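You operate a simulated robot arm through the tools that you are given. There is no shell and no other tool.

You run a simulated two-armed robot. Do the job below in one go: nothing can be reset, and whatever is moved stays where it is left.

## Task
Brush the clamped cover clean with cleaner, then release it onto the short mat.
Fine: brush back on the ledge, wash tray lid shut; leave the other cover. Where these are worked on the way, their far stop is far enough and under half their travel is too little: wash tray lid. What is to be rubbed or washed off counts as gone when no trace of it is left.

The check looks at the end state, three seconds after you hand in, the way a careful person would. Anything else that was tipped, shoved, dropped, spilled or broken makes it a failure. Lids that push on must go on centred and level and be pressed home; caps that screw on are set level and turned clockwise until they are tight.

## Robot
Two 6-joint arms with fingered hands on one trunk that stands fixed in place. Base frame: the origin is at the foot of the trunk, x ahead of it, y to its left, z up; the work surface is at about z = 840. Readings come in mm, rad, newtons and seconds.
The left shoulder is at [70, 191, 922], the right one opposite. Each reaches about 983 mm from its shoulder. Payload 4.7 kg a hand.
The TCP of each hand is the grasp point between the finger pads, 36 mm short of the fingertips. In the tool frame z runs along the fingers and y along their closing line. The gripper opens to 120 mm; its body begins 42 mm behind the TCP. The gripper is a hand of 5 fingers: y runs from the thumb to the fingers, the wrist lies at [-18, -113, -198] in the tool frame, and closing takes about 1.5 s.
Orientation is that of the tool frame in the base frame, as a unit quaternion [w, x, y, z]. With the fingers straight down and the wrist toward the robot, the tool's x, y and z point along [0, 1, 0], [1, 0, 0] and [0, 0, -1] of the base frame.

## Interface
- The arms move only by the tool move_arm. It takes "left_motion", "right_motion" or both (then of equal length, played together; a hand with none holds still); each is a list of rows, each a list of 7 numbers: the shift along the tool's x, y, z in mm, then the turn, a rotation vector about the tool's x, y, z in rad, then the finger opening in mm, from 0 to 120. In form: [[tx, ty, tz, wx, wy, wz, grip], ...]. A call has 1 to 20 rows; each row shifts and turns the commanded pose from where the row before left it, along the tool's axes as they then stand. Each row takes 0.2 s and may step no farther than 50 mm and 0.15 rad from the row before; otherwise, or with a gripper value out of range, the whole call is refused. Where a pose cannot be reached the arm comes as near as it can. A force on the tool above 40 N (or 10 N above the force at the start of the call, whichever is more), or a blocked arm, ends the call early, and 0.2 s more pass. The fingers move at their own pace (about 45 mm/s each) and stop on an object; they squeeze with about 32 N. The grip force told is the motor's: it shows also when the fingers shut on nothing. Time passes only in rows, and 0.2 s behind the last, so rows that do not move let the fingers close. It gives the time, the measured TCP pose, the force on the tool (base axes), the opening and the grip force at its end, in the units of the frame above (readings bear some noise), with the torque about the TCP (base axes, N m) and any sound that the robot's microphone picked up.
- Cameras (640 x 400 px; columns grow to the right, rows downward): "scene" is now at [126.9, 52.3, 1200.2]; the picture's right is [0.58, -0.81, 0.00], its down [-0.05, -0.04, -1.00] and it looks along [0.81, 0.58, -0.07] (base axes); focal length 312 px, centre (320, 200). "left" rides on the left gripper at [-72, -91, -143] in its tool frame; the picture's right is [-0.80, -0.28, 0.53], its down [0.53, -0.73, 0.42] and it looks along [0.27, 0.62, 0.74] (tool axes); focal length 234 px, centre (320, 200). "right" rides on the right gripper at [73, -91, -143] in its tool frame; the picture's right is [-0.80, 0.28, -0.53], its down [-0.53, -0.73, 0.42] and it looks along [-0.27, 0.62, 0.74] (tool axes); focal length 234 px, centre (320, 200). There is no depth. A picture from a camera that has moved, and an enlarged one, comes with that camera's place and axes in the base frame and with its lens.
- capture(camera): a new picture of that camera. It takes no simulated time.
- lift_body(by): slides the trunk up (or, below 0, down) by that many mm; the arms and the scene camera ride with it, the base frame stays. It gives what a move gives, with no picture.
- preshape(shape, hand): the hand has 5 fingers and takes this shape, open, in about a second: jaw (thumb against the fingers, like two jaws); tri (thumb and two fingers); tip (a fingertip pinch); poke (one finger out to press); point (the index stretched); flat (the hand flat); cup (the hand cupped); fist (a fist). The gripper value then closes the fingers along that shape, each until it touches; the sizes above hold for jaw. It gives what a move gives, with no picture.
- turn_head(pan, tilt): turns the head with the scene camera to pan (to the left, within 1.501 rad either way) and tilt (down, from -0.506 to 1.204), counted from straight ahead of the robot. It gives what a move gives.
- close_up(camera, box): a new picture of the part [left, top, right, bottom] of that camera's present view, enlarged. It takes no simulated time.
- finish_job(): hands the job in; it is judged then, once.

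Nothing tells you positions but the pictures and the camera data. Unless the task says otherwise, let go and move clear before handing in.

The tools are called by a JSON object that holds its "fn" and its "kwargs". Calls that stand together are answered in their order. move_arm: Moves the arms, as the interface text tells. Its arguments: {"type":"object","properties":{"left_motion":{"type":"array","items":{"type":"array","items":{"type":"number"}}},"right_motion":{"type":"array","items":{"type":"array","items":{"type":"number"}}}},"required":[]} The other tools are called the same way: lift_body (by) moves the trunk up or down; preshape (shape, hand) gives the hand a shape; turn_head (pan, tilt) turns the head that bears the scene camera; capture (camera) takes a picture; close_up (camera, box) takes an enlarged picture of a part of a camera's view; finish_job () hands the job in.

At the start:

```text
clock: 0.0
left_ee_pos: [344.9, 483.7, 1216.9]
left_ee_rot: [0.0, 0.707, 0.707, -0.001]
left_wrist_force: [0.4, 0.2, 0.6]
left_torque: [0.02, -0.04, 0.0]
left_gripper_width: 119.4
left_finger_force: 0.0
left_shape: jaw
right_ee_pos: [708.1, 39.2, 1220.4]
right_ee_rot: [0.0, 0.708, 0.707, -0.001]
right_wrist_force: [0.4, -0.1, -0.2]
right_torque: [-0.01, 0.04, -0.02]
right_gripper_width: 119.6
right_finger_force: 0.1
right_shape: jaw
trunk travel left (down, up): [-399.0, 541.0]
head pan, tilt (commanded): [0.62, 0.066]
```

scene: 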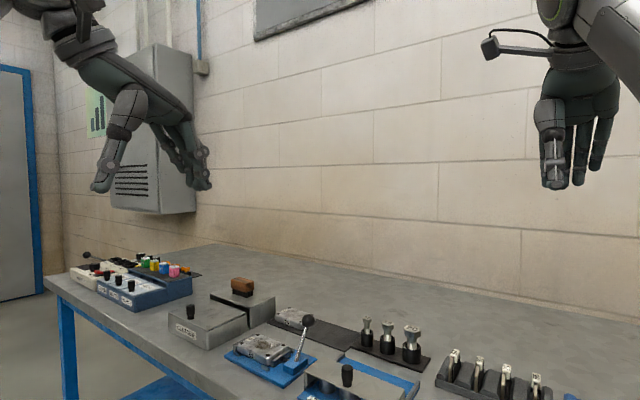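
right: 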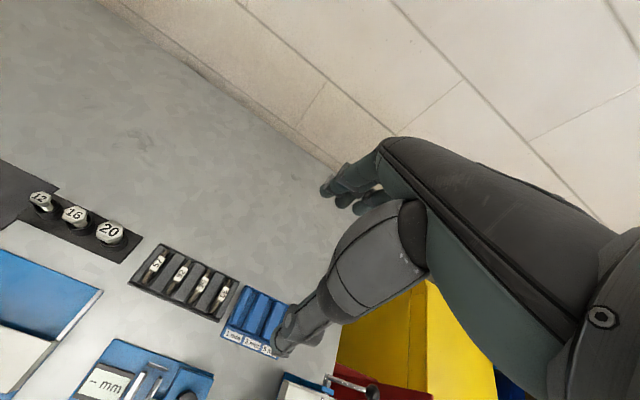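
left: 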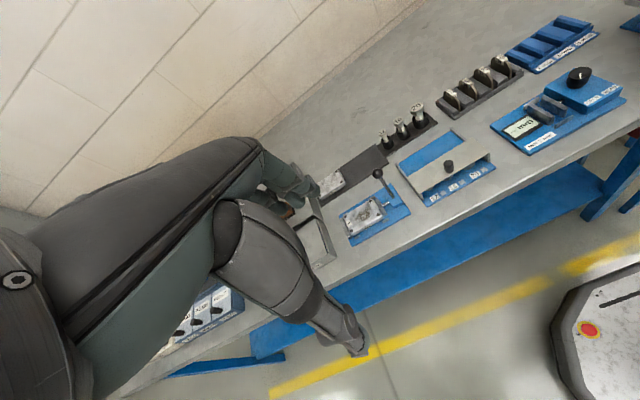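

I see a bench with a blue toggle-clamp fixture holding a metal cover, a wash tray with a knobbed lid, a brush on a ledge behind it and a dark mat with another cover. I'll look more closely before moving anything.

{"fn": "turn_head", "kwargs": {"pan": 0.5, "tilt": 0.6}}

{"fn": "capture", "kwargs": {"camera": "scene"}}

```text
clock: 1.0
left_ee_pos: [345.5, 484.1, 1218.2]
left_ee_rot: [0.0, 0.707, 0.707, 0.0]
left_wrist_force: [-0.1, -0.5, -0.4]
left_torque: [-0.02, 0.0, 0.0]
left_gripper_width: 119.6
left_finger_force: 0.0
left_shape: jaw
right_ee_pos: [706.5, 39.2, 1219.8]
right_ee_rot: [0.0, 0.707, 0.707, 0.0]
right_wrist_force: [-0.4, 0.0, 0.3]
right_torque: [0.0, 0.0, -0.01]
right_gripper_width: 119.7
right_finger_force: 0.0
right_shape: jaw
trunk travel left (down, up): [-399.0, 541.0]
head pan, tilt (commanded): [0.499, 0.6]
```

```text
taken
camera scene: at [130.0, 41.5, 1151.1], right [0.48, -0.88, 0.0], down [-0.5, -0.27, -0.83], along [0.72, 0.4, -0.56], focal length 312 px, centre (320, 200)
```

scene: 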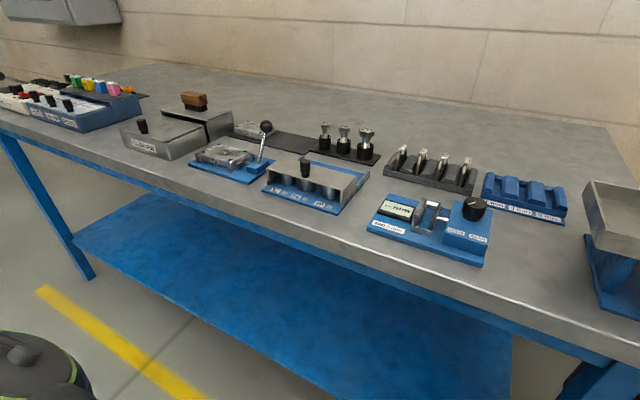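

{"fn": "close_up", "kwargs": {"camera": "scene", "box": [100, 80, 260, 180]}}

{"fn": "close_up", "kwargs": {"camera": "scene", "box": [180, 110, 400, 220]}}

{"fn": "close_up", "kwargs": {"camera": "scene", "box": [0, 60, 160, 160]}}

{"fn": "close_up", "kwargs": {"camera": "scene", "box": [340, 130, 640, 320]}}

{"fn": "close_up", "kwargs": {"camera": "left", "box": [270, 80, 510, 280]}}

```text
4.00 times, centred on (180, 130) of scene
camera zoom: at [130.0, 41.5, 1151.1], right [0.48, -0.88, 0.0], down [-0.5, -0.27, -0.83], along [0.72, 0.4, -0.56], focal length 1247 px, centre (880, 480)
```

zoom: 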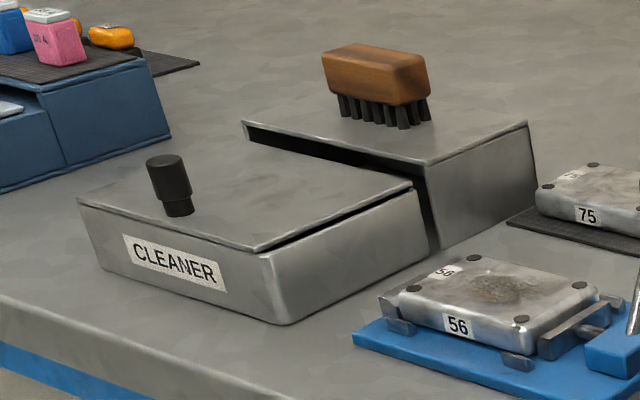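

```text
2.91 times, centred on (290, 165) of scene
camera zoom: at [130.0, 41.5, 1151.1], right [0.48, -0.88, 0.0], down [-0.5, -0.27, -0.83], along [0.72, 0.4, -0.56], focal length 907 px, centre (407, 302)
```

zoom: 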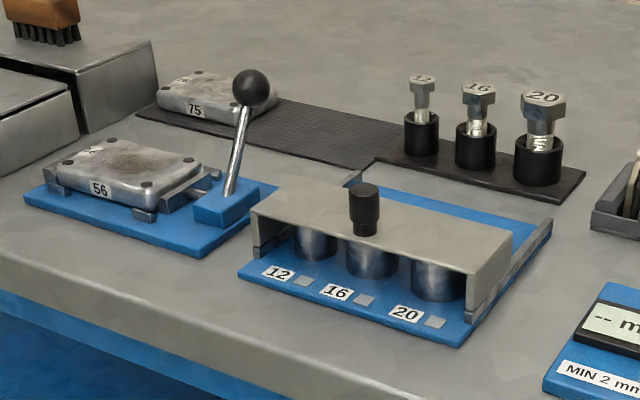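

```text
4.00 times, centred on (80, 110) of scene
camera zoom: at [130.0, 41.5, 1151.1], right [0.48, -0.88, 0.0], down [-0.5, -0.27, -0.83], along [0.72, 0.4, -0.56], focal length 1247 px, centre (1280, 560)
```

zoom: 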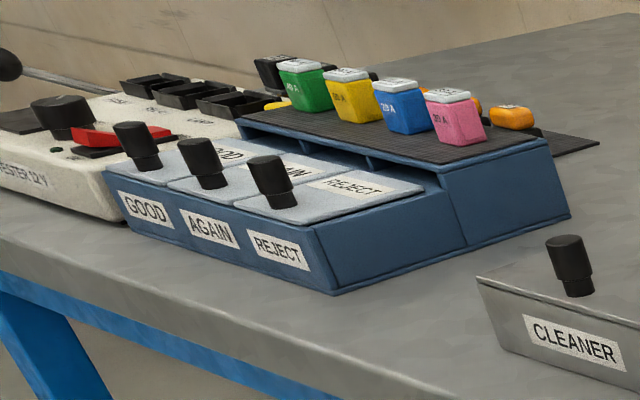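

```text
2.11 times, centred on (490, 225) of scene
camera zoom: at [130.0, 41.5, 1151.1], right [0.48, -0.88, 0.0], down [-0.5, -0.27, -0.83], along [0.72, 0.4, -0.56], focal length 656 px, centre (-38, 147)
```

zoom: 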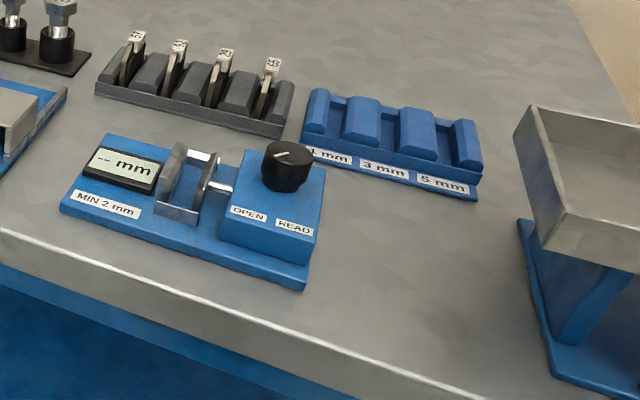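

```text
2.00 times, centred on (390, 180) of left
camera zoom: at [253.1, 411.1, 1361.5], right [-0.28, -0.8, -0.53], down [-0.73, 0.53, -0.42], along [0.62, 0.27, -0.74], focal length 468 px, centre (180, 240)
```

zoom: 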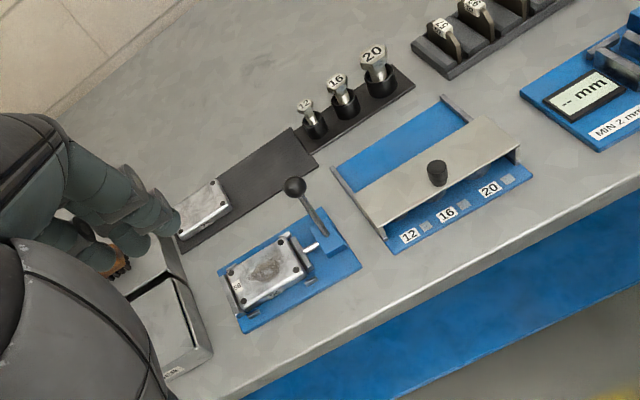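

The work area is left of centre: cleaner tray, brush on its ledge, clamp fixture with cover 56, and a mat with cover 75. I'll turn the head toward it and look for the short mat.

{"fn": "turn_head", "kwargs": {"pan": 0.8, "tilt": 0.6}}

{"fn": "capture", "kwargs": {"camera": "scene"}}

{"fn": "close_up", "kwargs": {"camera": "scene", "box": [220, 80, 420, 205]}}

{"fn": "close_up", "kwargs": {"camera": "scene", "box": [60, 40, 260, 165]}}

{"fn": "close_up", "kwargs": {"camera": "scene", "box": [310, 80, 510, 205]}}

```text
clock: 1.8
left_ee_pos: [346.6, 483.7, 1217.6]
left_ee_rot: [0.0, 0.707, 0.707, 0.001]
left_wrist_force: [-0.5, -0.3, 0.6]
left_torque: [-0.01, -0.03, 0.02]
left_gripper_width: 119.5
left_finger_force: 0.1
left_shape: jaw
right_ee_pos: [707.2, 40.1, 1220.9]
right_ee_rot: [0.001, 0.707, 0.707, 0.0]
right_wrist_force: [-0.1, 0.0, 0.0]
right_torque: [0.03, 0.01, 0.01]
right_gripper_width: 119.7
right_finger_force: 0.1
right_shape: jaw
trunk travel left (down, up): [-399.0, 541.0]
head pan, tilt (commanded): [0.799, 0.6]
```

```text
taken
camera scene: at [114.1, 62.4, 1151.0], right [0.72, -0.7, 0.0], down [-0.39, -0.4, -0.82], along [0.58, 0.59, -0.57], focal length 312 px, centre (320, 200)
```

scene: 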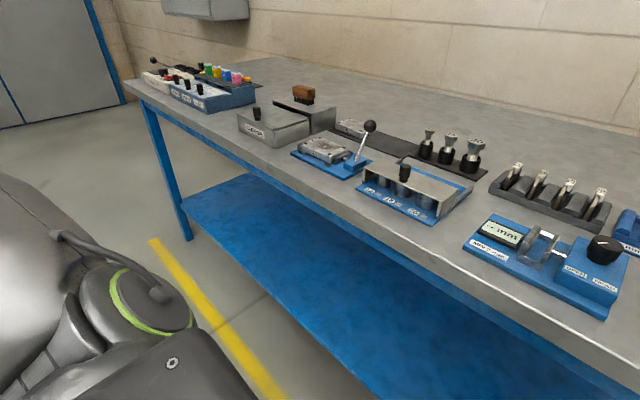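

```text
3.20 times, centred on (320, 142) of scene
camera zoom: at [114.1, 62.4, 1151.0], right [0.72, -0.7, 0.0], down [-0.39, -0.4, -0.82], along [0.58, 0.59, -0.57], focal length 997 px, centre (320, 384)
```

zoom: 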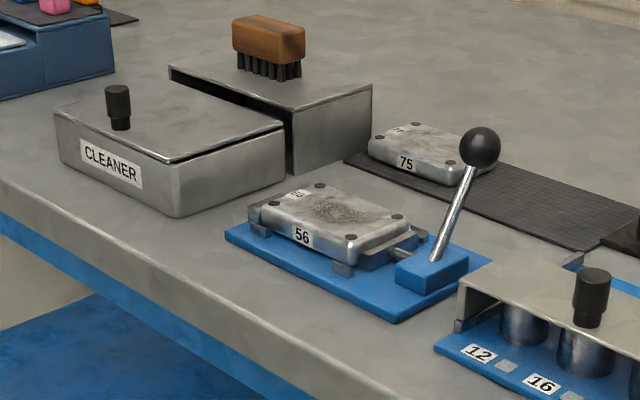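

```text
3.20 times, centred on (160, 102) of scene
camera zoom: at [114.1, 62.4, 1151.0], right [0.72, -0.7, 0.0], down [-0.39, -0.4, -0.82], along [0.58, 0.59, -0.57], focal length 997 px, centre (832, 512)
```

zoom: 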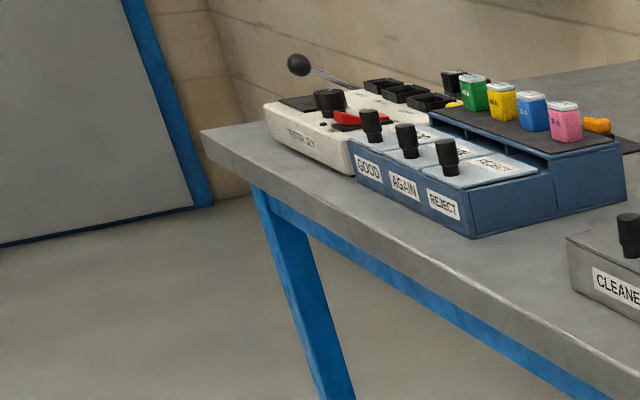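

```text
3.20 times, centred on (410, 142) of scene
camera zoom: at [114.1, 62.4, 1151.0], right [0.72, -0.7, 0.0], down [-0.39, -0.4, -0.82], along [0.58, 0.59, -0.57], focal length 997 px, centre (32, 384)
```

zoom: 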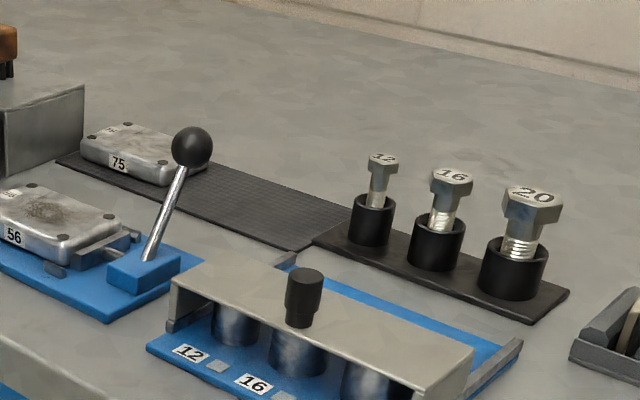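

I see one ribbed mat beside the fixture with cover 75 on it, and the edge of another behind the battery box. I'll raise the trunk for a steeper view to compare the mats.

{"fn": "lift_body", "kwargs": {"by": 400}}

{"fn": "turn_head", "kwargs": {"pan": 0.85, "tilt": 0.8}}

{"fn": "capture", "kwargs": {"camera": "scene"}}

{"fn": "capture", "kwargs": {"camera": "left"}}

```text
clock: 5.6
left_ee_pos: [347.1, 483.8, 1618.0]
left_ee_rot: [0.0, 0.707, 0.707, 0.001]
left_wrist_force: [0.5, 0.1, 0.1]
left_torque: [0.0, 0.01, 0.02]
left_gripper_width: 119.5
left_finger_force: 0.0
left_shape: jaw
right_ee_pos: [706.8, 40.1, 1621.0]
right_ee_rot: [0.001, 0.707, 0.707, 0.0]
right_wrist_force: [0.8, -0.6, -0.1]
right_torque: [0.02, 0.0, -0.01]
right_gripper_width: 119.8
right_finger_force: 0.0
right_shape: jaw
trunk travel left (down, up): [-799.0, 141.0]
head pan, tilt (commanded): [0.799, 0.6]
```

```text
clock: 6.3
left_ee_pos: [346.1, 483.0, 1618.3]
left_ee_rot: [0.0, 0.707, 0.707, -0.001]
left_wrist_force: [0.0, 0.1, -0.7]
left_torque: [0.01, -0.03, -0.02]
left_gripper_width: 120.0
left_finger_force: 0.0
left_shape: jaw
right_ee_pos: [706.9, 40.2, 1620.3]
right_ee_rot: [0.0, 0.707, 0.707, 0.0]
right_wrist_force: [-0.3, 0.4, 0.1]
right_torque: [-0.01, 0.0, -0.04]
right_gripper_width: 119.6
right_finger_force: 0.1
right_shape: jaw
trunk travel left (down, up): [-799.0, 141.0]
head pan, tilt (commanded): [0.85, 0.799]
```

```text
taken
camera scene: at [105.9, 59.8, 1534.2], right [0.75, -0.66, 0.0], down [-0.47, -0.54, -0.7], along [0.46, 0.52, -0.72], focal length 312 px, centre (320, 200)
```

scene: 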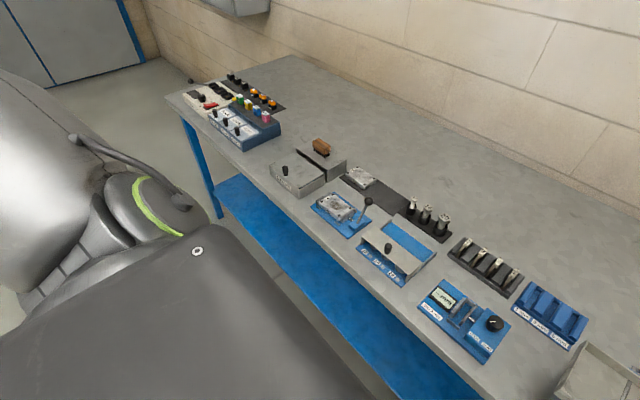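

```text
taken
camera left: at [253.3, 411.2, 1761.5], right [-0.28, -0.8, -0.53], down [-0.73, 0.53, -0.42], along [0.62, 0.27, -0.74], focal length 234 px, centre (320, 200)
```

left: 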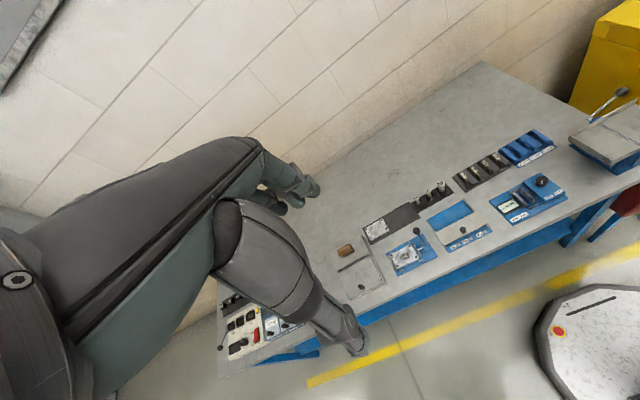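

{"fn": "close_up", "kwargs": {"camera": "scene", "box": [160, 50, 320, 150]}}

{"fn": "close_up", "kwargs": {"camera": "scene", "box": [250, 130, 410, 230]}}

{"fn": "close_up", "kwargs": {"camera": "scene", "box": [320, 150, 480, 250]}}

{"fn": "close_up", "kwargs": {"camera": "left", "box": [320, 180, 480, 280]}}

```text
4.00 times, centred on (240, 100) of scene
camera zoom: at [105.9, 59.8, 1534.2], right [0.75, -0.66, 0.0], down [-0.47, -0.54, -0.7], along [0.46, 0.52, -0.72], focal length 1247 px, centre (640, 600)
```

zoom: 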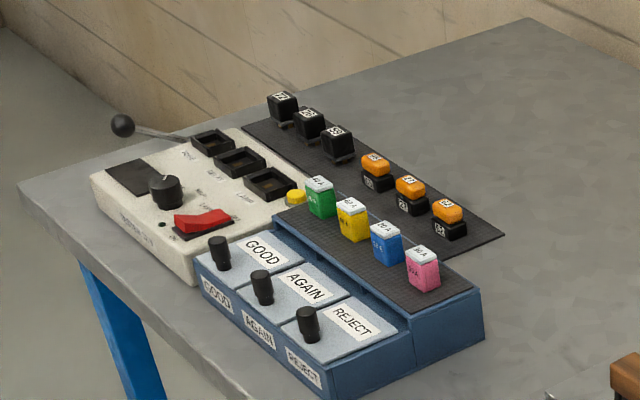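

```text
4.00 times, centred on (330, 180) of scene
camera zoom: at [105.9, 59.8, 1534.2], right [0.75, -0.66, 0.0], down [-0.47, -0.54, -0.7], along [0.46, 0.52, -0.72], focal length 1247 px, centre (280, 280)
```

zoom: 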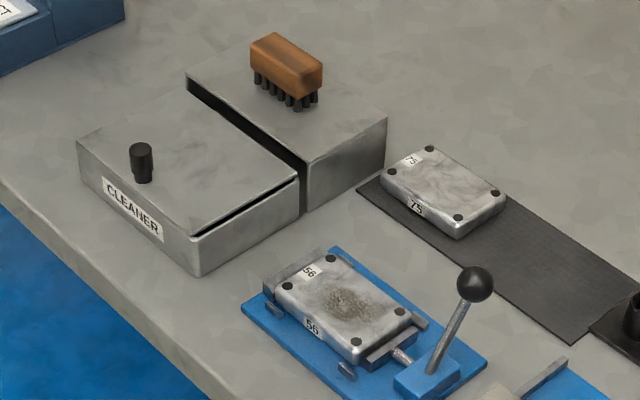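

```text
4.00 times, centred on (400, 200) of scene
camera zoom: at [105.9, 59.8, 1534.2], right [0.75, -0.66, 0.0], down [-0.47, -0.54, -0.7], along [0.46, 0.52, -0.72], focal length 1247 px, centre (0, 200)
```

zoom: 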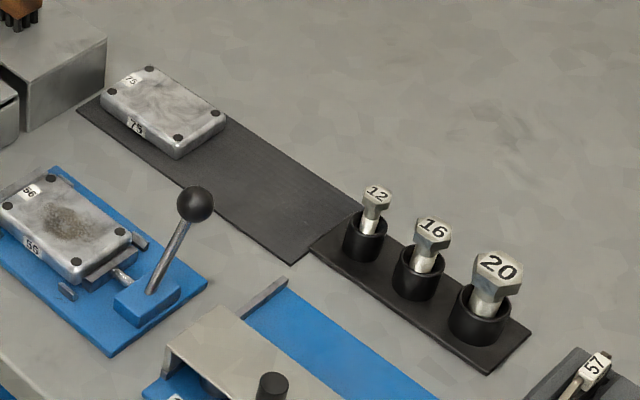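

```text
4.00 times, centred on (400, 230) of left
camera zoom: at [253.3, 411.2, 1761.5], right [-0.28, -0.8, -0.53], down [-0.73, 0.53, -0.42], along [0.62, 0.27, -0.74], focal length 937 px, centre (0, 80)
```

zoom: 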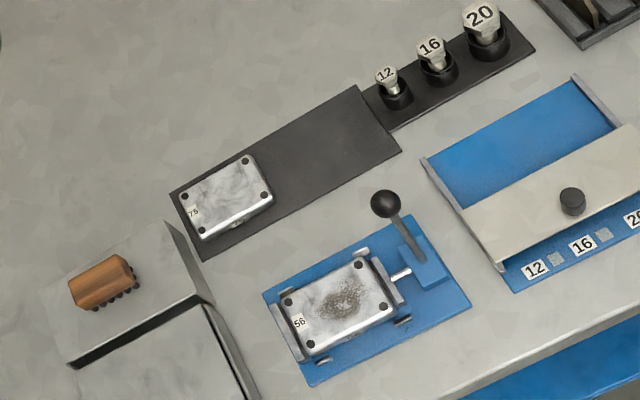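

The ribbed mat by the fixture, with cover 75 at its left end and its right half free, is the shorter one; the longer mat behind the box holds cells. I'll take enlarged views of the tray, brush and clamp before planning.

{"fn": "close_up", "kwargs": {"camera": "left", "box": [300, 220, 396, 280]}}

{"fn": "close_up", "kwargs": {"camera": "scene", "box": [265, 130, 361, 190]}}

{"fn": "close_up", "kwargs": {"camera": "scene", "box": [300, 180, 396, 240]}}

```text
6.67 times, centred on (348, 250) of left
camera zoom: at [253.3, 411.2, 1761.5], right [-0.28, -0.8, -0.53], down [-0.73, 0.53, -0.42], along [0.62, 0.27, -0.74], focal length 1561 px, centre (133, -133)
```

zoom: 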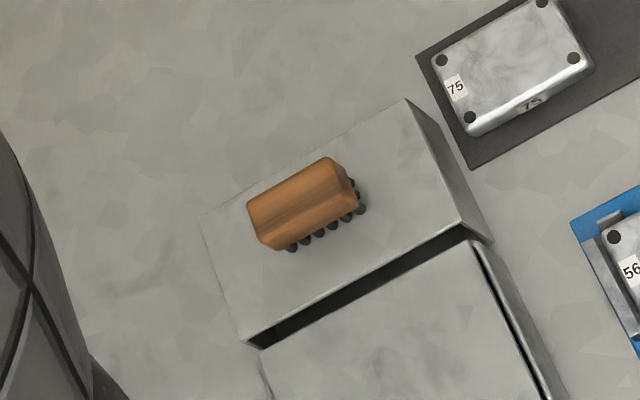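

```text
6.67 times, centred on (313, 160) of scene
camera zoom: at [105.9, 59.8, 1534.2], right [0.75, -0.66, 0.0], down [-0.47, -0.54, -0.7], along [0.46, 0.52, -0.72], focal length 2078 px, centre (367, 467)
```

zoom: 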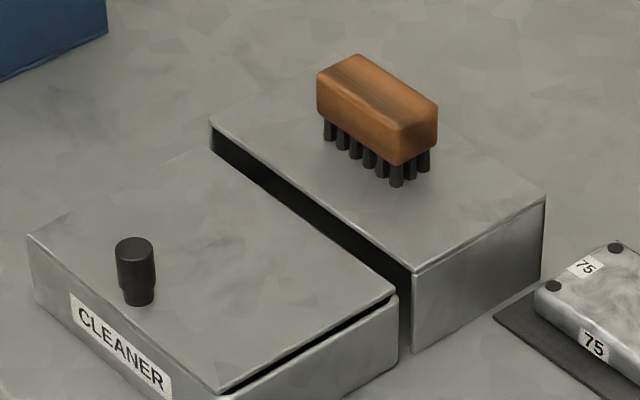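

```text
6.67 times, centred on (348, 210) of scene
camera zoom: at [105.9, 59.8, 1534.2], right [0.75, -0.66, 0.0], down [-0.47, -0.54, -0.7], along [0.46, 0.52, -0.72], focal length 2078 px, centre (133, 133)
```

zoom: 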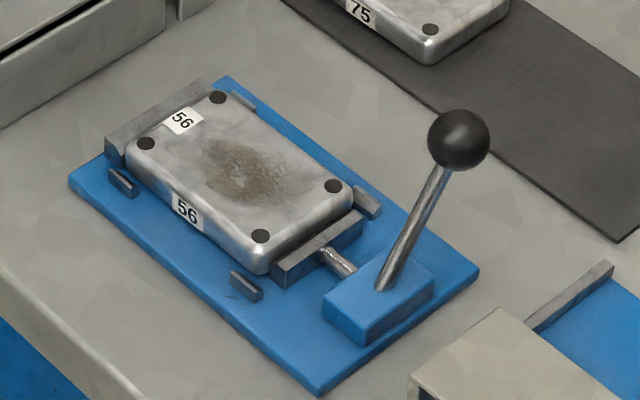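

Cover 56 is clamped between a fixed jaw and a rod-pushed jaw. The cleaner lid (knob near x≈524, y≈695) looks like it slides back under the ledge (top z≈891) that carries the brush at about [667, 692]. I'll lower the trunk and bring the left hand camera in for a closer look.

{"fn": "lift_body", "kwargs": {"by": -250}}

{"fn": "move_arm", "kwargs": {"left_motion": [[25, 10.9, 36.4, 0, 0, 0, 120], [25, 10.9, 36.4, 0, 0, 0, 120], [25, 10.9, 36.4, 0, 0, 0, 120], [25, 10.9, 36.4, 0, 0, 0, 120], [25, 10.9, 36.4, 0, 0, 0, 120], [25, 10.9, 36.4, 0, 0, 0, 120], [25, 10.9, 36.4, 0, 0, 0, 120], [25, 10.9, 36.4, 0, 0, 0, 120], [0, 0, 0, 0, 0, 0, 120]]}}

{"fn": "capture", "kwargs": {"camera": "left"}}

{"fn": "capture", "kwargs": {"camera": "scene"}}

```text
clock: 8.9
left_ee_pos: [345.3, 483.9, 1368.2]
left_ee_rot: [0.0, 0.707, 0.707, 0.0]
left_wrist_force: [0.2, -0.1, -0.6]
left_torque: [-0.02, -0.02, 0.03]
left_gripper_width: 119.8
left_finger_force: 0.1
left_shape: jaw
right_ee_pos: [707.0, 40.0, 1369.8]
right_ee_rot: [-0.001, 0.707, 0.707, -0.001]
right_wrist_force: [0.5, 0.0, 0.5]
right_torque: [0.03, 0.02, 0.01]
right_gripper_width: 119.9
right_finger_force: 0.1
right_shape: jaw
trunk travel left (down, up): [-549.0, 391.0]
head pan, tilt (commanded): [0.85, 0.799]
```

```text
clock: 10.9
left_ee_pos: [513.3, 550.7, 1166.6]
left_ee_rot: [0.0, 0.708, 0.706, -0.002]
left_wrist_force: [-0.5, -0.6, -0.8]
left_torque: [-0.05, 0.03, 0.01]
left_gripper_width: 120.3
left_finger_force: 0.0
left_shape: jaw
left hand out of reach, approached as far as the arm can: row 2, 3, 4, 5, 6, 7, 8
right_ee_pos: [708.1, 42.6, 1369.9]
right_ee_rot: [-0.001, 0.707, 0.707, -0.001]
right_wrist_force: [1.2, 0.8, 0.1]
right_torque: [-0.05, -0.03, 0.0]
right_gripper_width: 119.7
right_finger_force: 0.0
right_shape: jaw
trunk travel left (down, up): [-549.0, 391.0]
head pan, tilt (commanded): [0.85, 0.799]
```

```text
taken
camera left: at [421.3, 477.7, 1310.7], right [-0.28, -0.8, -0.52], down [-0.73, 0.53, -0.42], along [0.62, 0.26, -0.74], focal length 234 px, centre (320, 200)
```

left: 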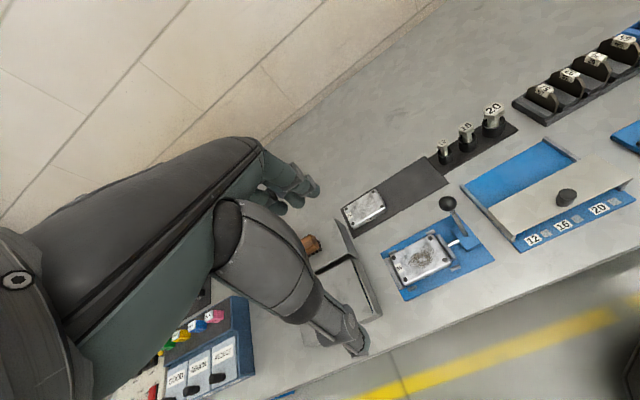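

```text
taken
camera scene: at [107.0, 61.6, 1283.8], right [0.75, -0.66, 0.0], down [-0.47, -0.54, -0.7], along [0.46, 0.52, -0.72], focal length 312 px, centre (320, 200)
```

scene: 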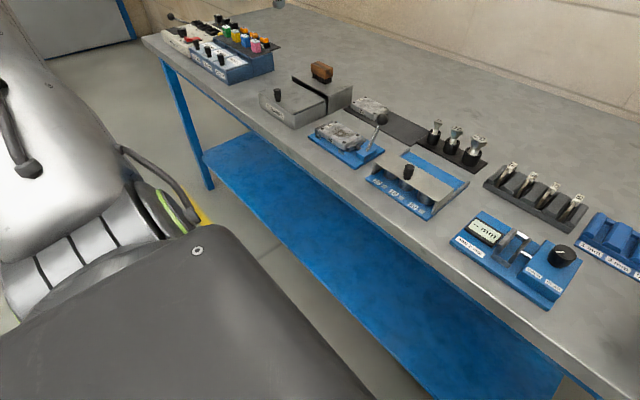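

The hand stopped short at about [513, 551, 1167], so that pose is limited by the arm's geometry at this trunk height. I'll lower the trunk back to its start height and test the reach again.

{"fn": "lift_body", "kwargs": {"by": -150}}

{"fn": "move_arm", "kwargs": {"left_motion": [[0, 0, 0, 0, 0, 0, 120]]}}

```text
clock: 12.7
left_ee_pos: [511.8, 547.6, 1019.1]
left_ee_rot: [0.0, 0.708, 0.706, 0.0]
left_wrist_force: [0.6, 0.3, 0.3]
left_torque: [-0.01, 0.01, 0.02]
left_gripper_width: 119.8
left_finger_force: 0.1
left_shape: jaw
right_ee_pos: [706.4, 40.1, 1220.5]
right_ee_rot: [0.0, 0.707, 0.707, 0.0]
right_wrist_force: [0.0, 0.7, -0.5]
right_torque: [-0.01, 0.02, 0.0]
right_gripper_width: 119.6
right_finger_force: 0.0
right_shape: jaw
trunk travel left (down, up): [-399.0, 541.0]
head pan, tilt (commanded): [0.85, 0.799]
```

```text
clock: 13.1
left_ee_pos: [512.4, 547.8, 1018.9]
left_ee_rot: [-0.001, 0.707, 0.707, 0.0]
left_wrist_force: [-0.4, 0.1, -0.4]
left_torque: [0.0, -0.01, -0.03]
left_gripper_width: 120.1
left_finger_force: 0.2
left_shape: jaw
right_ee_pos: [707.0, 40.3, 1220.4]
right_ee_rot: [0.0, 0.707, 0.707, 0.0]
right_wrist_force: [-0.4, -0.2, -0.5]
right_torque: [0.01, 0.01, -0.03]
right_gripper_width: 120.1
right_finger_force: 0.0
right_shape: jaw
trunk travel left (down, up): [-399.0, 541.0]
head pan, tilt (commanded): [0.85, 0.799]
```

The hand is at [512, 548, 1019] over the fixture area. I'll look from here.

{"fn": "capture", "kwargs": {"camera": "left"}}

{"fn": "close_up", "kwargs": {"camera": "left", "box": [350, 160, 510, 260]}}

{"fn": "capture", "kwargs": {"camera": "scene"}}

```text
taken
camera left: at [419.6, 475.7, 1162.3], right [-0.28, -0.8, -0.53], down [-0.73, 0.53, -0.42], along [0.62, 0.27, -0.74], focal length 234 px, centre (320, 200)
```

left: 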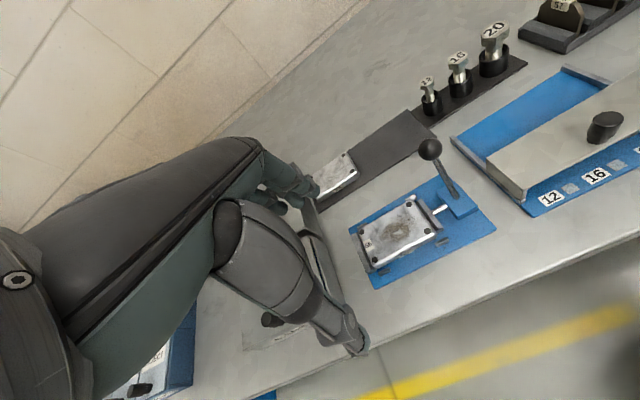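

```text
4.00 times, centred on (430, 210) of left
camera zoom: at [419.6, 475.7, 1162.3], right [-0.28, -0.8, -0.53], down [-0.73, 0.53, -0.42], along [0.62, 0.27, -0.74], focal length 937 px, centre (-120, 160)
```

zoom: 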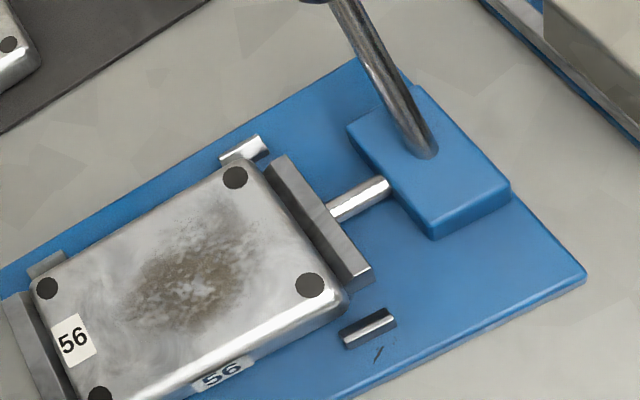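

```text
taken
camera scene: at [105.7, 59.7, 1134.1], right [0.75, -0.66, 0.0], down [-0.47, -0.54, -0.7], along [0.46, 0.52, -0.72], focal length 312 px, centre (320, 200)
```

scene: 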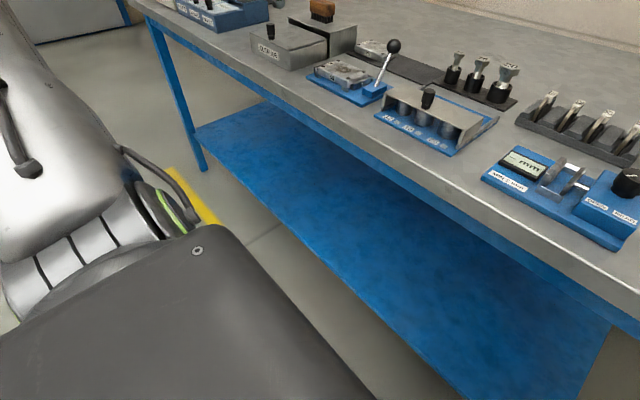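

The lever's ball is at about [592, 417, 922], leaning toward +x, with its foot at about [551, 417, 868]. Next I'll test reach toward the tray knob while staying high.

{"fn": "move_arm", "kwargs": {"left_motion": [[40, -12, 0, 0, 0, 0, 120], [40, -12, 0, 0, 0, 0, 120], [0, 0, 0, 0, 0, 0, 120]]}}

```text
clock: 13.8
left_ee_pos: [514.8, 610.7, 1017.6]
left_ee_rot: [0.0, 0.707, 0.708, 0.0]
left_wrist_force: [0.1, 0.7, -0.5]
left_torque: [-0.01, -0.01, 0.0]
left_gripper_width: 119.8
left_finger_force: 0.1
left_shape: jaw
left hand out of reach, approached as far as the arm can: row 1, 2
right_ee_pos: [707.5, 41.5, 1220.7]
right_ee_rot: [0.0, 0.707, 0.707, 0.0]
right_wrist_force: [0.3, -0.5, -0.7]
right_torque: [-0.02, 0.02, -0.01]
right_gripper_width: 119.7
right_finger_force: 0.1
right_shape: jaw
trunk travel left (down, up): [-399.0, 541.0]
head pan, tilt (commanded): [0.85, 0.799]
```

At standard yaw the hand is limited to about x≥515 here. I'll turn the hand counter-clockwise to line up with the forearm and try the tray's front again.

{"fn": "move_arm", "kwargs": {"left_motion": [[0, 0, 0, 0, 0, -0.15, 120], [0, 0, 0, 0, 0, -0.15, 120], [0, 0, 0, 0, 0, -0.15, 120], [0, 0, 0, 0, 0, -0.15, 120], [0, 0, 0, 0, 0, 0, 120]]}}

```text
clock: 15.1
left_ee_pos: [514.9, 611.1, 1018.9]
left_ee_rot: [0.0, 0.466, 0.885, 0.0]
left_wrist_force: [0.5, 0.0, -0.1]
left_torque: [-0.02, 0.02, 0.02]
left_gripper_width: 119.9
left_finger_force: 0.1
left_shape: jaw
right_ee_pos: [706.0, 40.3, 1221.2]
right_ee_rot: [0.0, 0.707, 0.707, 0.0]
right_wrist_force: [0.1, 0.9, -0.3]
right_torque: [-0.05, -0.02, 0.0]
right_gripper_width: 119.8
right_finger_force: 0.0
right_shape: jaw
trunk travel left (down, up): [-399.0, 541.0]
head pan, tilt (commanded): [0.85, 0.799]
```

The yaw turned cleanly by 0.6 rad. Now I'll try moving toward the tray's front.

{"fn": "move_arm", "kwargs": {"left_motion": [[33, -23, 0, 0, 0, 0, 120], [33, -23, 0, 0, 0, 0, 120], [0, 0, 0, 0, 0, 0, 120]]}}

{"fn": "capture", "kwargs": {"camera": "left"}}

```text
clock: 15.8
left_ee_pos: [487.1, 619.3, 1019.1]
left_ee_rot: [0.001, 0.467, 0.884, 0.0]
left_wrist_force: [0.5, -0.2, -0.4]
left_torque: [0.0, 0.01, -0.01]
left_gripper_width: 119.7
left_finger_force: 0.1
left_shape: jaw
left hand out of reach, approached as far as the arm can: row 1, 2
right_ee_pos: [706.6, 41.6, 1220.7]
right_ee_rot: [0.001, 0.707, 0.707, 0.0]
right_wrist_force: [-0.6, -0.6, -0.2]
right_torque: [-0.04, 0.0, -0.02]
right_gripper_width: 119.8
right_finger_force: 0.0
right_shape: jaw
trunk travel left (down, up): [-399.0, 541.0]
head pan, tilt (commanded): [0.85, 0.799]
```

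```text
taken
camera left: at [451.9, 508.0, 1162.7], right [0.22, -0.82, -0.53], down [-0.91, 0.03, -0.42], along [0.36, 0.57, -0.74], focal length 234 px, centre (320, 200)
```

left: 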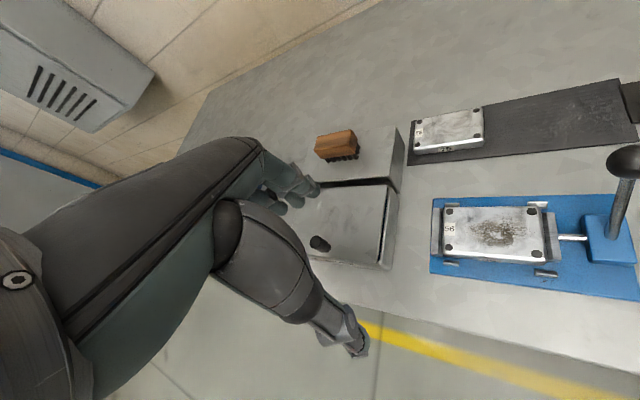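

The limit follows the arm's swing to the left rather than distance. I'll look at the arm's posture with the head camera to understand which joint is limiting.

{"fn": "turn_head", "kwargs": {"pan": 0.9, "tilt": 0.35}}

{"fn": "capture", "kwargs": {"camera": "scene"}}

{"fn": "capture", "kwargs": {"camera": "right"}}

```text
clock: 16.8
left_ee_pos: [487.1, 619.7, 1019.7]
left_ee_rot: [0.001, 0.467, 0.884, 0.0]
left_wrist_force: [0.5, 0.1, -0.4]
left_torque: [0.0, 0.0, 0.03]
left_gripper_width: 120.0
left_finger_force: 0.0
left_shape: jaw
right_ee_pos: [706.5, 39.2, 1220.5]
right_ee_rot: [0.0, 0.707, 0.707, -0.001]
right_wrist_force: [0.1, 0.0, 0.9]
right_torque: [-0.01, 0.02, -0.01]
right_gripper_width: 119.9
right_finger_force: 0.2
right_shape: jaw
trunk travel left (down, up): [-399.0, 541.0]
head pan, tilt (commanded): [0.901, 0.351]
```

```text
taken
camera scene: at [110.3, 72.2, 1173.7], right [0.78, -0.62, 0.0], down [-0.21, -0.27, -0.94], along [0.58, 0.74, -0.34], focal length 312 px, centre (320, 200)
```

scene: 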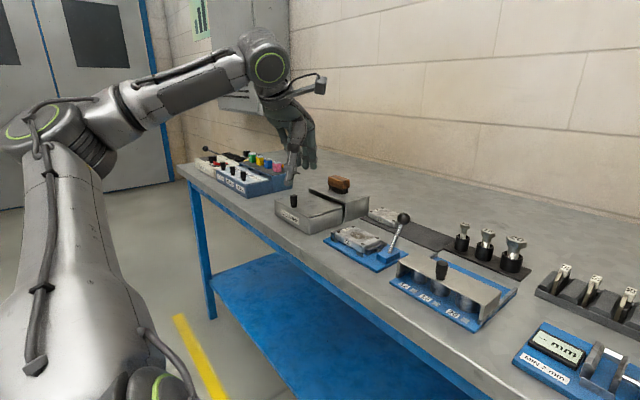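

```text
taken
camera right: at [615.7, 112.3, 1364.6], right [0.28, -0.8, 0.53], down [-0.73, -0.53, -0.42], along [0.62, -0.27, -0.74], focal length 234 px, centre (320, 200)
```

right: 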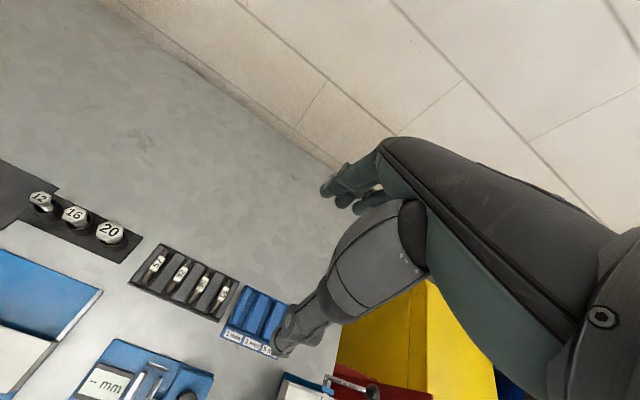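

The arm is a side-mounted type with its elbow out to the left, and it cannot bring the wrist within roughly 440 mm of the shoulder's sideways axis. A lower trunk should free the tray area, so I'll raise the hand first and then lower the trunk.

{"fn": "move_arm", "kwargs": {"left_motion": [[0, 0, -50, 0, 0, 0, 120], [0, 0, -50, 0, 0, 0, 120], [0, 0, -50, 0, 0, 0, 120], [0, 0, -50, 0, 0, 0, 120], [0, 0, 0, 0, 0, 0, 120]]}}

{"fn": "lift_body", "kwargs": {"by": -200}}

{"fn": "move_arm", "kwargs": {"left_motion": [[33, -23, 0, 0, 0, 0, 120], [33, -23, 0, 0, 0, 0, 120], [0, 0, 0, 0, 0, 0, 120]]}}

```text
clock: 17.9
left_ee_pos: [484.4, 623.5, 1214.1]
left_ee_rot: [0.0, 0.467, 0.884, -0.001]
left_wrist_force: [-0.4, 0.4, -0.5]
left_torque: [0.0, 0.0, 0.04]
left_gripper_width: 120.0
left_finger_force: 0.1
left_shape: jaw
left hand out of reach, approached as far as the arm can: row 4
right_ee_pos: [707.2, 40.7, 1219.9]
right_ee_rot: [0.0, 0.707, 0.707, -0.001]
right_wrist_force: [1.0, 0.5, -0.1]
right_torque: [-0.04, 0.02, 0.02]
right_gripper_width: 120.1
right_finger_force: 0.0
right_shape: jaw
trunk travel left (down, up): [-399.0, 541.0]
head pan, tilt (commanded): [0.901, 0.351]
```

```text
clock: 20.1
left_ee_pos: [483.6, 621.3, 1015.8]
left_ee_rot: [0.0, 0.467, 0.884, 0.0]
left_wrist_force: [-0.2, -0.4, 0.0]
left_torque: [-0.02, 0.0, -0.02]
left_gripper_width: 120.2
left_finger_force: 0.0
left_shape: jaw
right_ee_pos: [706.4, 40.6, 1021.4]
right_ee_rot: [0.0, 0.707, 0.707, 0.001]
right_wrist_force: [0.4, -0.1, 0.0]
right_torque: [-0.01, 0.01, 0.01]
right_gripper_width: 119.6
right_finger_force: 0.0
right_shape: jaw
trunk travel left (down, up): [-199.0, 741.0]
head pan, tilt (commanded): [0.901, 0.351]
```

```text
clock: 20.9
left_ee_pos: [410.1, 649.7, 1013.0]
left_ee_rot: [0.0, 0.467, 0.884, 0.0]
left_wrist_force: [-1.0, -0.6, -0.6]
left_torque: [0.01, -0.03, 0.0]
left_gripper_width: 119.9
left_finger_force: 0.0
left_shape: jaw
right_ee_pos: [706.8, 38.4, 1021.0]
right_ee_rot: [0.0, 0.708, 0.706, 0.0]
right_wrist_force: [0.0, -0.8, 0.1]
right_torque: [0.03, -0.04, -0.01]
right_gripper_width: 119.9
right_finger_force: 0.1
right_shape: jaw
trunk travel left (down, up): [-199.0, 741.0]
head pan, tilt (commanded): [0.901, 0.351]
```

At this trunk height the tray's front is reachable. I'll check whether the brush position can be reached at the same height.

{"fn": "move_arm", "kwargs": {"left_motion": [[-19.4, 42.4, 0, 0, 0, 0, 120], [-19.4, 42.4, 0, 0, 0, 0, 120], [-19.4, 42.4, 0, 0, 0, 0, 120], [-19.4, 42.4, 0, 0, 0, 0, 120], [-19.4, 42.4, 0, 0, 0, 0, 120], [0, 0, 0, 0, 0, 0, 120]]}}

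```text
clock: 22.3
left_ee_pos: [564.6, 707.5, 957.3]
left_ee_rot: [0.002, 0.468, 0.884, 0.001]
left_wrist_force: [-0.4, 0.6, -0.8]
left_torque: [-0.02, -0.02, -0.03]
left_gripper_width: 120.1
left_finger_force: 0.0
left_shape: jaw
left hand out of reach, approached as far as the arm can: row 3, 4, 5
right_ee_pos: [706.2, 39.5, 1021.1]
right_ee_rot: [0.0, 0.707, 0.707, 0.0]
right_wrist_force: [0.5, -0.5, -0.1]
right_torque: [0.01, 0.03, 0.0]
right_gripper_width: 119.7
right_finger_force: 0.0
right_shape: jaw
trunk travel left (down, up): [-199.0, 741.0]
head pan, tilt (commanded): [0.901, 0.351]
```

At this height the arm runs out of reach before the brush. I'll lift the trunk by 200 and try the brush from there.

{"fn": "lift_body", "kwargs": {"by": 200}}

{"fn": "move_arm", "kwargs": {"left_motion": [[0, 0, 40, 0, 0, 0, 120], [0, 0, 40, 0, 0, 0, 120], [-19.4, 42.4, 0, 0, 0, 0, 120], [-19.4, 42.4, 0, 0, 0, 0, 120], [0, 0, 0, 0, 0, 0, 120]]}}

```text
clock: 24.5
left_ee_pos: [565.3, 706.3, 1157.4]
left_ee_rot: [0.0, 0.468, 0.884, 0.0]
left_wrist_force: [0.5, -0.5, -0.5]
left_torque: [-0.01, -0.03, 0.0]
left_gripper_width: 120.1
left_finger_force: 0.0
left_shape: jaw
right_ee_pos: [707.2, 39.4, 1220.0]
right_ee_rot: [0.0, 0.707, 0.707, 0.0]
right_wrist_force: [-0.1, 0.4, -0.4]
right_torque: [-0.02, 0.0, -0.04]
right_gripper_width: 119.8
right_finger_force: 0.1
right_shape: jaw
trunk travel left (down, up): [-399.0, 541.0]
head pan, tilt (commanded): [0.901, 0.351]
```

```text
clock: 25.7
left_ee_pos: [615.6, 725.1, 1066.0]
left_ee_rot: [0.003, 0.468, 0.884, 0.002]
left_wrist_force: [-0.4, -1.0, 0.1]
left_torque: [0.02, -0.05, 0.02]
left_gripper_width: 120.1
left_finger_force: 0.0
left_shape: jaw
left hand out of reach, approached as far as the arm can: row 4
right_ee_pos: [707.2, 39.5, 1219.3]
right_ee_rot: [0.0, 0.708, 0.707, 0.0]
right_wrist_force: [0.2, -0.4, 0.3]
right_torque: [0.03, 0.03, 0.0]
right_gripper_width: 119.9
right_finger_force: 0.1
right_shape: jaw
trunk travel left (down, up): [-399.0, 541.0]
head pan, tilt (commanded): [0.901, 0.351]
```

Reach depends strongly on trunk height, so I'll use the trunk as an extra axis: low for the tray, higher for the brush. I'll back the hand away from the brush, square its yaw again, and lower the trunk for the tray knob.

{"fn": "move_arm", "kwargs": {"left_motion": [[-4.4, -37.8, -28, 0, 0, 0, 120], [-4.4, -37.8, -28, 0, 0, 0, 120], [-4.4, -37.8, -28, 0, 0, 0, 120], [0, 0, 0, 0, 0, 0.15, 120], [0, 0, 0, 0, 0, 0.15, 120], [0, 0, 0, 0, 0, 0.15, 120], [0, 0, 0, 0, 0, 0.15, 120], [0, 0, 0, 0, 0, 0, 120]]}}

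{"fn": "lift_body", "kwargs": {"by": -150}}

{"fn": "capture", "kwargs": {"camera": "left"}}

{"fn": "capture", "kwargs": {"camera": "scene"}}

```text
clock: 27.5
left_ee_pos: [529.1, 650.5, 1149.9]
left_ee_rot: [0.002, 0.708, 0.707, 0.002]
left_wrist_force: [-0.1, -0.1, 0.1]
left_torque: [0.02, 0.02, 0.01]
left_gripper_width: 120.0
left_finger_force: 0.0
left_shape: jaw
right_ee_pos: [708.2, 39.9, 1219.9]
right_ee_rot: [-0.001, 0.707, 0.707, 0.0]
right_wrist_force: [0.7, -0.3, -0.2]
right_torque: [-0.02, 0.0, 0.02]
right_gripper_width: 119.7
right_finger_force: 0.0
right_shape: jaw
trunk travel left (down, up): [-399.0, 541.0]
head pan, tilt (commanded): [0.901, 0.351]
```

```text
clock: 29.2
left_ee_pos: [530.2, 648.9, 1000.2]
left_ee_rot: [0.001, 0.708, 0.706, 0.002]
left_wrist_force: [-0.5, -0.6, 0.3]
left_torque: [0.0, 0.0, 0.04]
left_gripper_width: 119.9
left_finger_force: 0.0
left_shape: jaw
right_ee_pos: [707.3, 40.0, 1070.2]
right_ee_rot: [0.0, 0.706, 0.708, 0.0]
right_wrist_force: [-0.2, -0.5, -0.8]
right_torque: [0.0, -0.01, -0.01]
right_gripper_width: 120.2
right_finger_force: 0.0
right_shape: jaw
trunk travel left (down, up): [-249.0, 691.0]
head pan, tilt (commanded): [0.901, 0.351]
```

```text
taken
camera left: at [436.3, 577.3, 1143.5], right [-0.28, -0.8, -0.53], down [-0.73, 0.53, -0.43], along [0.62, 0.26, -0.74], focal length 234 px, centre (320, 200)
```

left: 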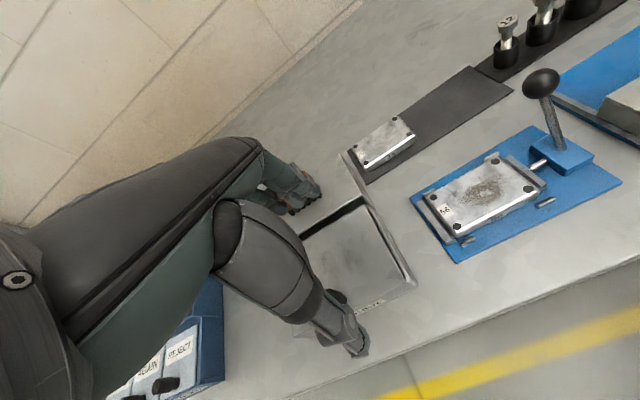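

```text
taken
camera scene: at [110.1, 72.0, 1023.8], right [0.78, -0.62, 0.0], down [-0.21, -0.27, -0.94], along [0.58, 0.74, -0.34], focal length 312 px, centre (320, 200)
```

scene: 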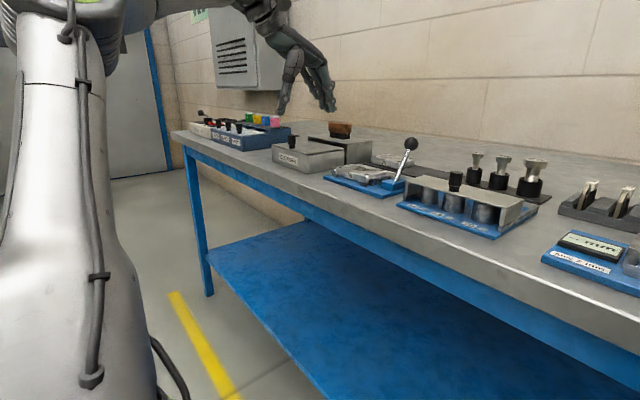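

The hand is now over the tray with thumb near and fingers far. I'll zoom in on the hand and tray from the head camera.

{"fn": "close_up", "kwargs": {"camera": "scene", "box": [240, 20, 432, 180]}}

{"fn": "close_up", "kwargs": {"camera": "left", "box": [240, 140, 432, 360]}}

```text
2.50 times, centred on (336, 100) of scene
camera zoom: at [110.1, 72.0, 1023.8], right [0.78, -0.62, 0.0], down [-0.21, -0.27, -0.94], along [0.58, 0.74, -0.34], focal length 779 px, centre (280, 450)
```

zoom: 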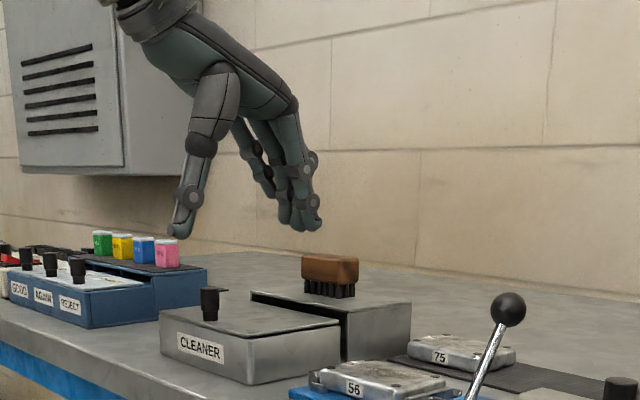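

```text
1.82 times, centred on (336, 250) of left
camera zoom: at [436.3, 577.3, 1143.5], right [-0.28, -0.8, -0.53], down [-0.73, 0.53, -0.43], along [0.62, 0.26, -0.74], focal length 426 px, centre (291, 109)
```

zoom: 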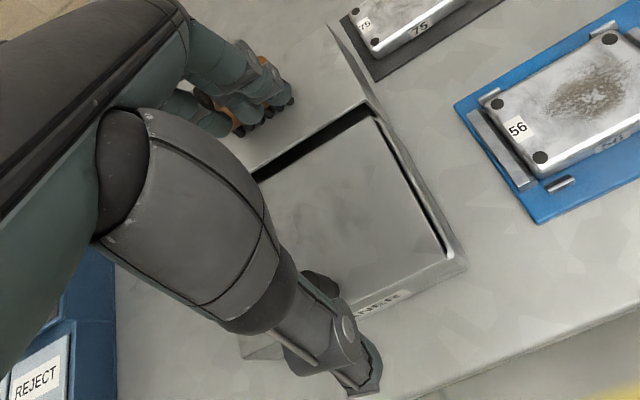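

The knob is near [520, 695] with its top at about z≈910. I'll place the open hand straddling it from above and check alignment before lowering.

{"fn": "move_arm", "kwargs": {"left_motion": [[46, -10, 0, 0, 0, 0, 120], [0, 0, 20, 0, 0, 0, 120], [0, 0, 0, 0, 0, 0, 120]]}}

{"fn": "close_up", "kwargs": {"camera": "scene", "box": [240, 40, 432, 160]}}

{"fn": "close_up", "kwargs": {"camera": "left", "box": [240, 160, 432, 360]}}

```text
clock: 30.0
left_ee_pos: [520.8, 697.4, 979.6]
left_ee_rot: [0.001, 0.707, 0.707, 0.001]
left_wrist_force: [0.4, -0.5, 0.6]
left_torque: [-0.01, -0.03, -0.01]
left_gripper_width: 120.2
left_finger_force: 0.1
left_shape: jaw
right_ee_pos: [705.9, 38.8, 1070.3]
right_ee_rot: [0.0, 0.707, 0.707, -0.001]
right_wrist_force: [-0.3, -0.4, 0.5]
right_torque: [-0.02, -0.05, 0.06]
right_gripper_width: 119.5
right_finger_force: 0.0
right_shape: jaw
trunk travel left (down, up): [-249.0, 691.0]
head pan, tilt (commanded): [0.901, 0.351]
```

```text
3.33 times, centred on (336, 100) of scene
camera zoom: at [110.4, 72.2, 1023.7], right [0.78, -0.62, 0.0], down [-0.21, -0.27, -0.94], along [0.58, 0.74, -0.34], focal length 1039 px, centre (267, 533)
```

zoom: 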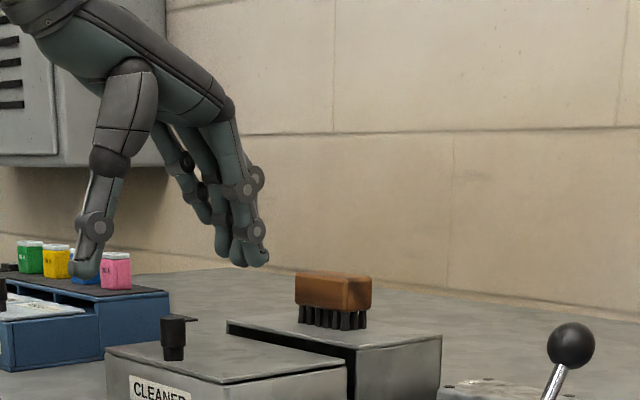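

```text
2.00 times, centred on (336, 260) of left
camera zoom: at [426.9, 624.9, 1122.9], right [-0.28, -0.8, -0.53], down [-0.73, 0.53, -0.43], along [0.62, 0.26, -0.74], focal length 468 px, centre (288, 80)
```

zoom: 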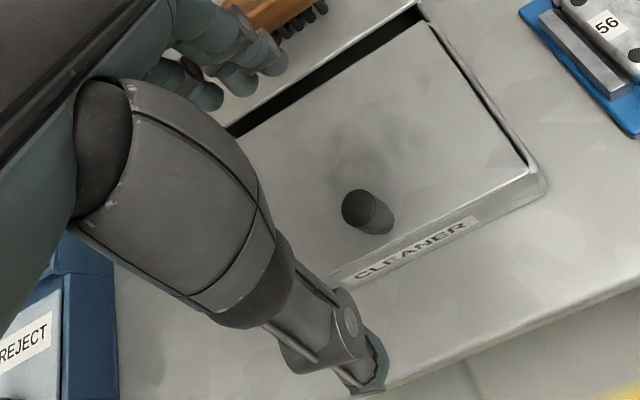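

The knob shows near [515, 693]. I'll shift slightly, lower to straddle it, and check again before closing.

{"fn": "move_arm", "kwargs": {"left_motion": [[-4, -5, 25, 0, 0, 0, 120], [0, 0, 23, 0, 0, 0, 120], [0, 0, 0, 0, 0, 0, 120]]}}

{"fn": "close_up", "kwargs": {"camera": "scene", "box": [240, 40, 432, 160]}}

{"fn": "close_up", "kwargs": {"camera": "left", "box": [240, 160, 432, 360]}}

```text
clock: 30.8
left_ee_pos: [515.5, 691.9, 932.2]
left_ee_rot: [0.0, 0.708, 0.706, 0.001]
left_wrist_force: [0.0, 0.7, -0.1]
left_torque: [0.01, -0.01, -0.03]
left_gripper_width: 119.8
left_finger_force: 0.0
left_shape: jaw
right_ee_pos: [707.1, 39.9, 1070.7]
right_ee_rot: [0.0, 0.708, 0.706, 0.0]
right_wrist_force: [1.5, 0.2, -0.5]
right_torque: [0.0, 0.0, -0.01]
right_gripper_width: 119.9
right_finger_force: 0.0
right_shape: jaw
trunk travel left (down, up): [-249.0, 691.0]
head pan, tilt (commanded): [0.901, 0.351]
```

```text
3.33 times, centred on (336, 100) of scene
camera zoom: at [110.2, 71.9, 1023.8], right [0.78, -0.62, 0.0], down [-0.21, -0.27, -0.94], along [0.58, 0.74, -0.34], focal length 1039 px, centre (267, 533)
```

zoom: 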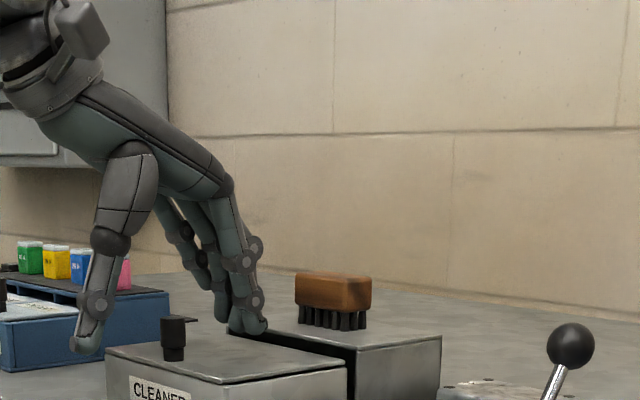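

```text
2.00 times, centred on (336, 260) of left
camera zoom: at [421.5, 619.6, 1074.9], right [-0.28, -0.8, -0.53], down [-0.73, 0.53, -0.43], along [0.62, 0.26, -0.73], focal length 468 px, centre (288, 80)
```

zoom: 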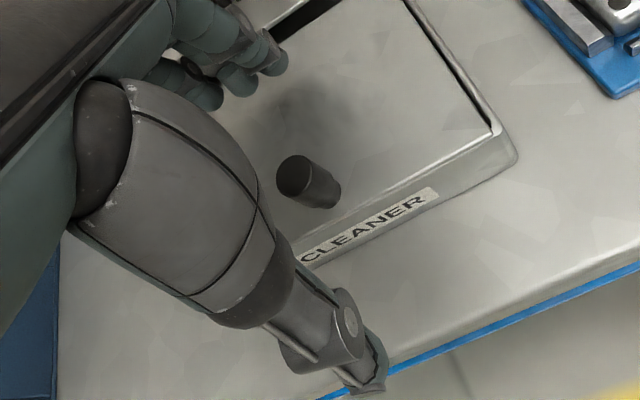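

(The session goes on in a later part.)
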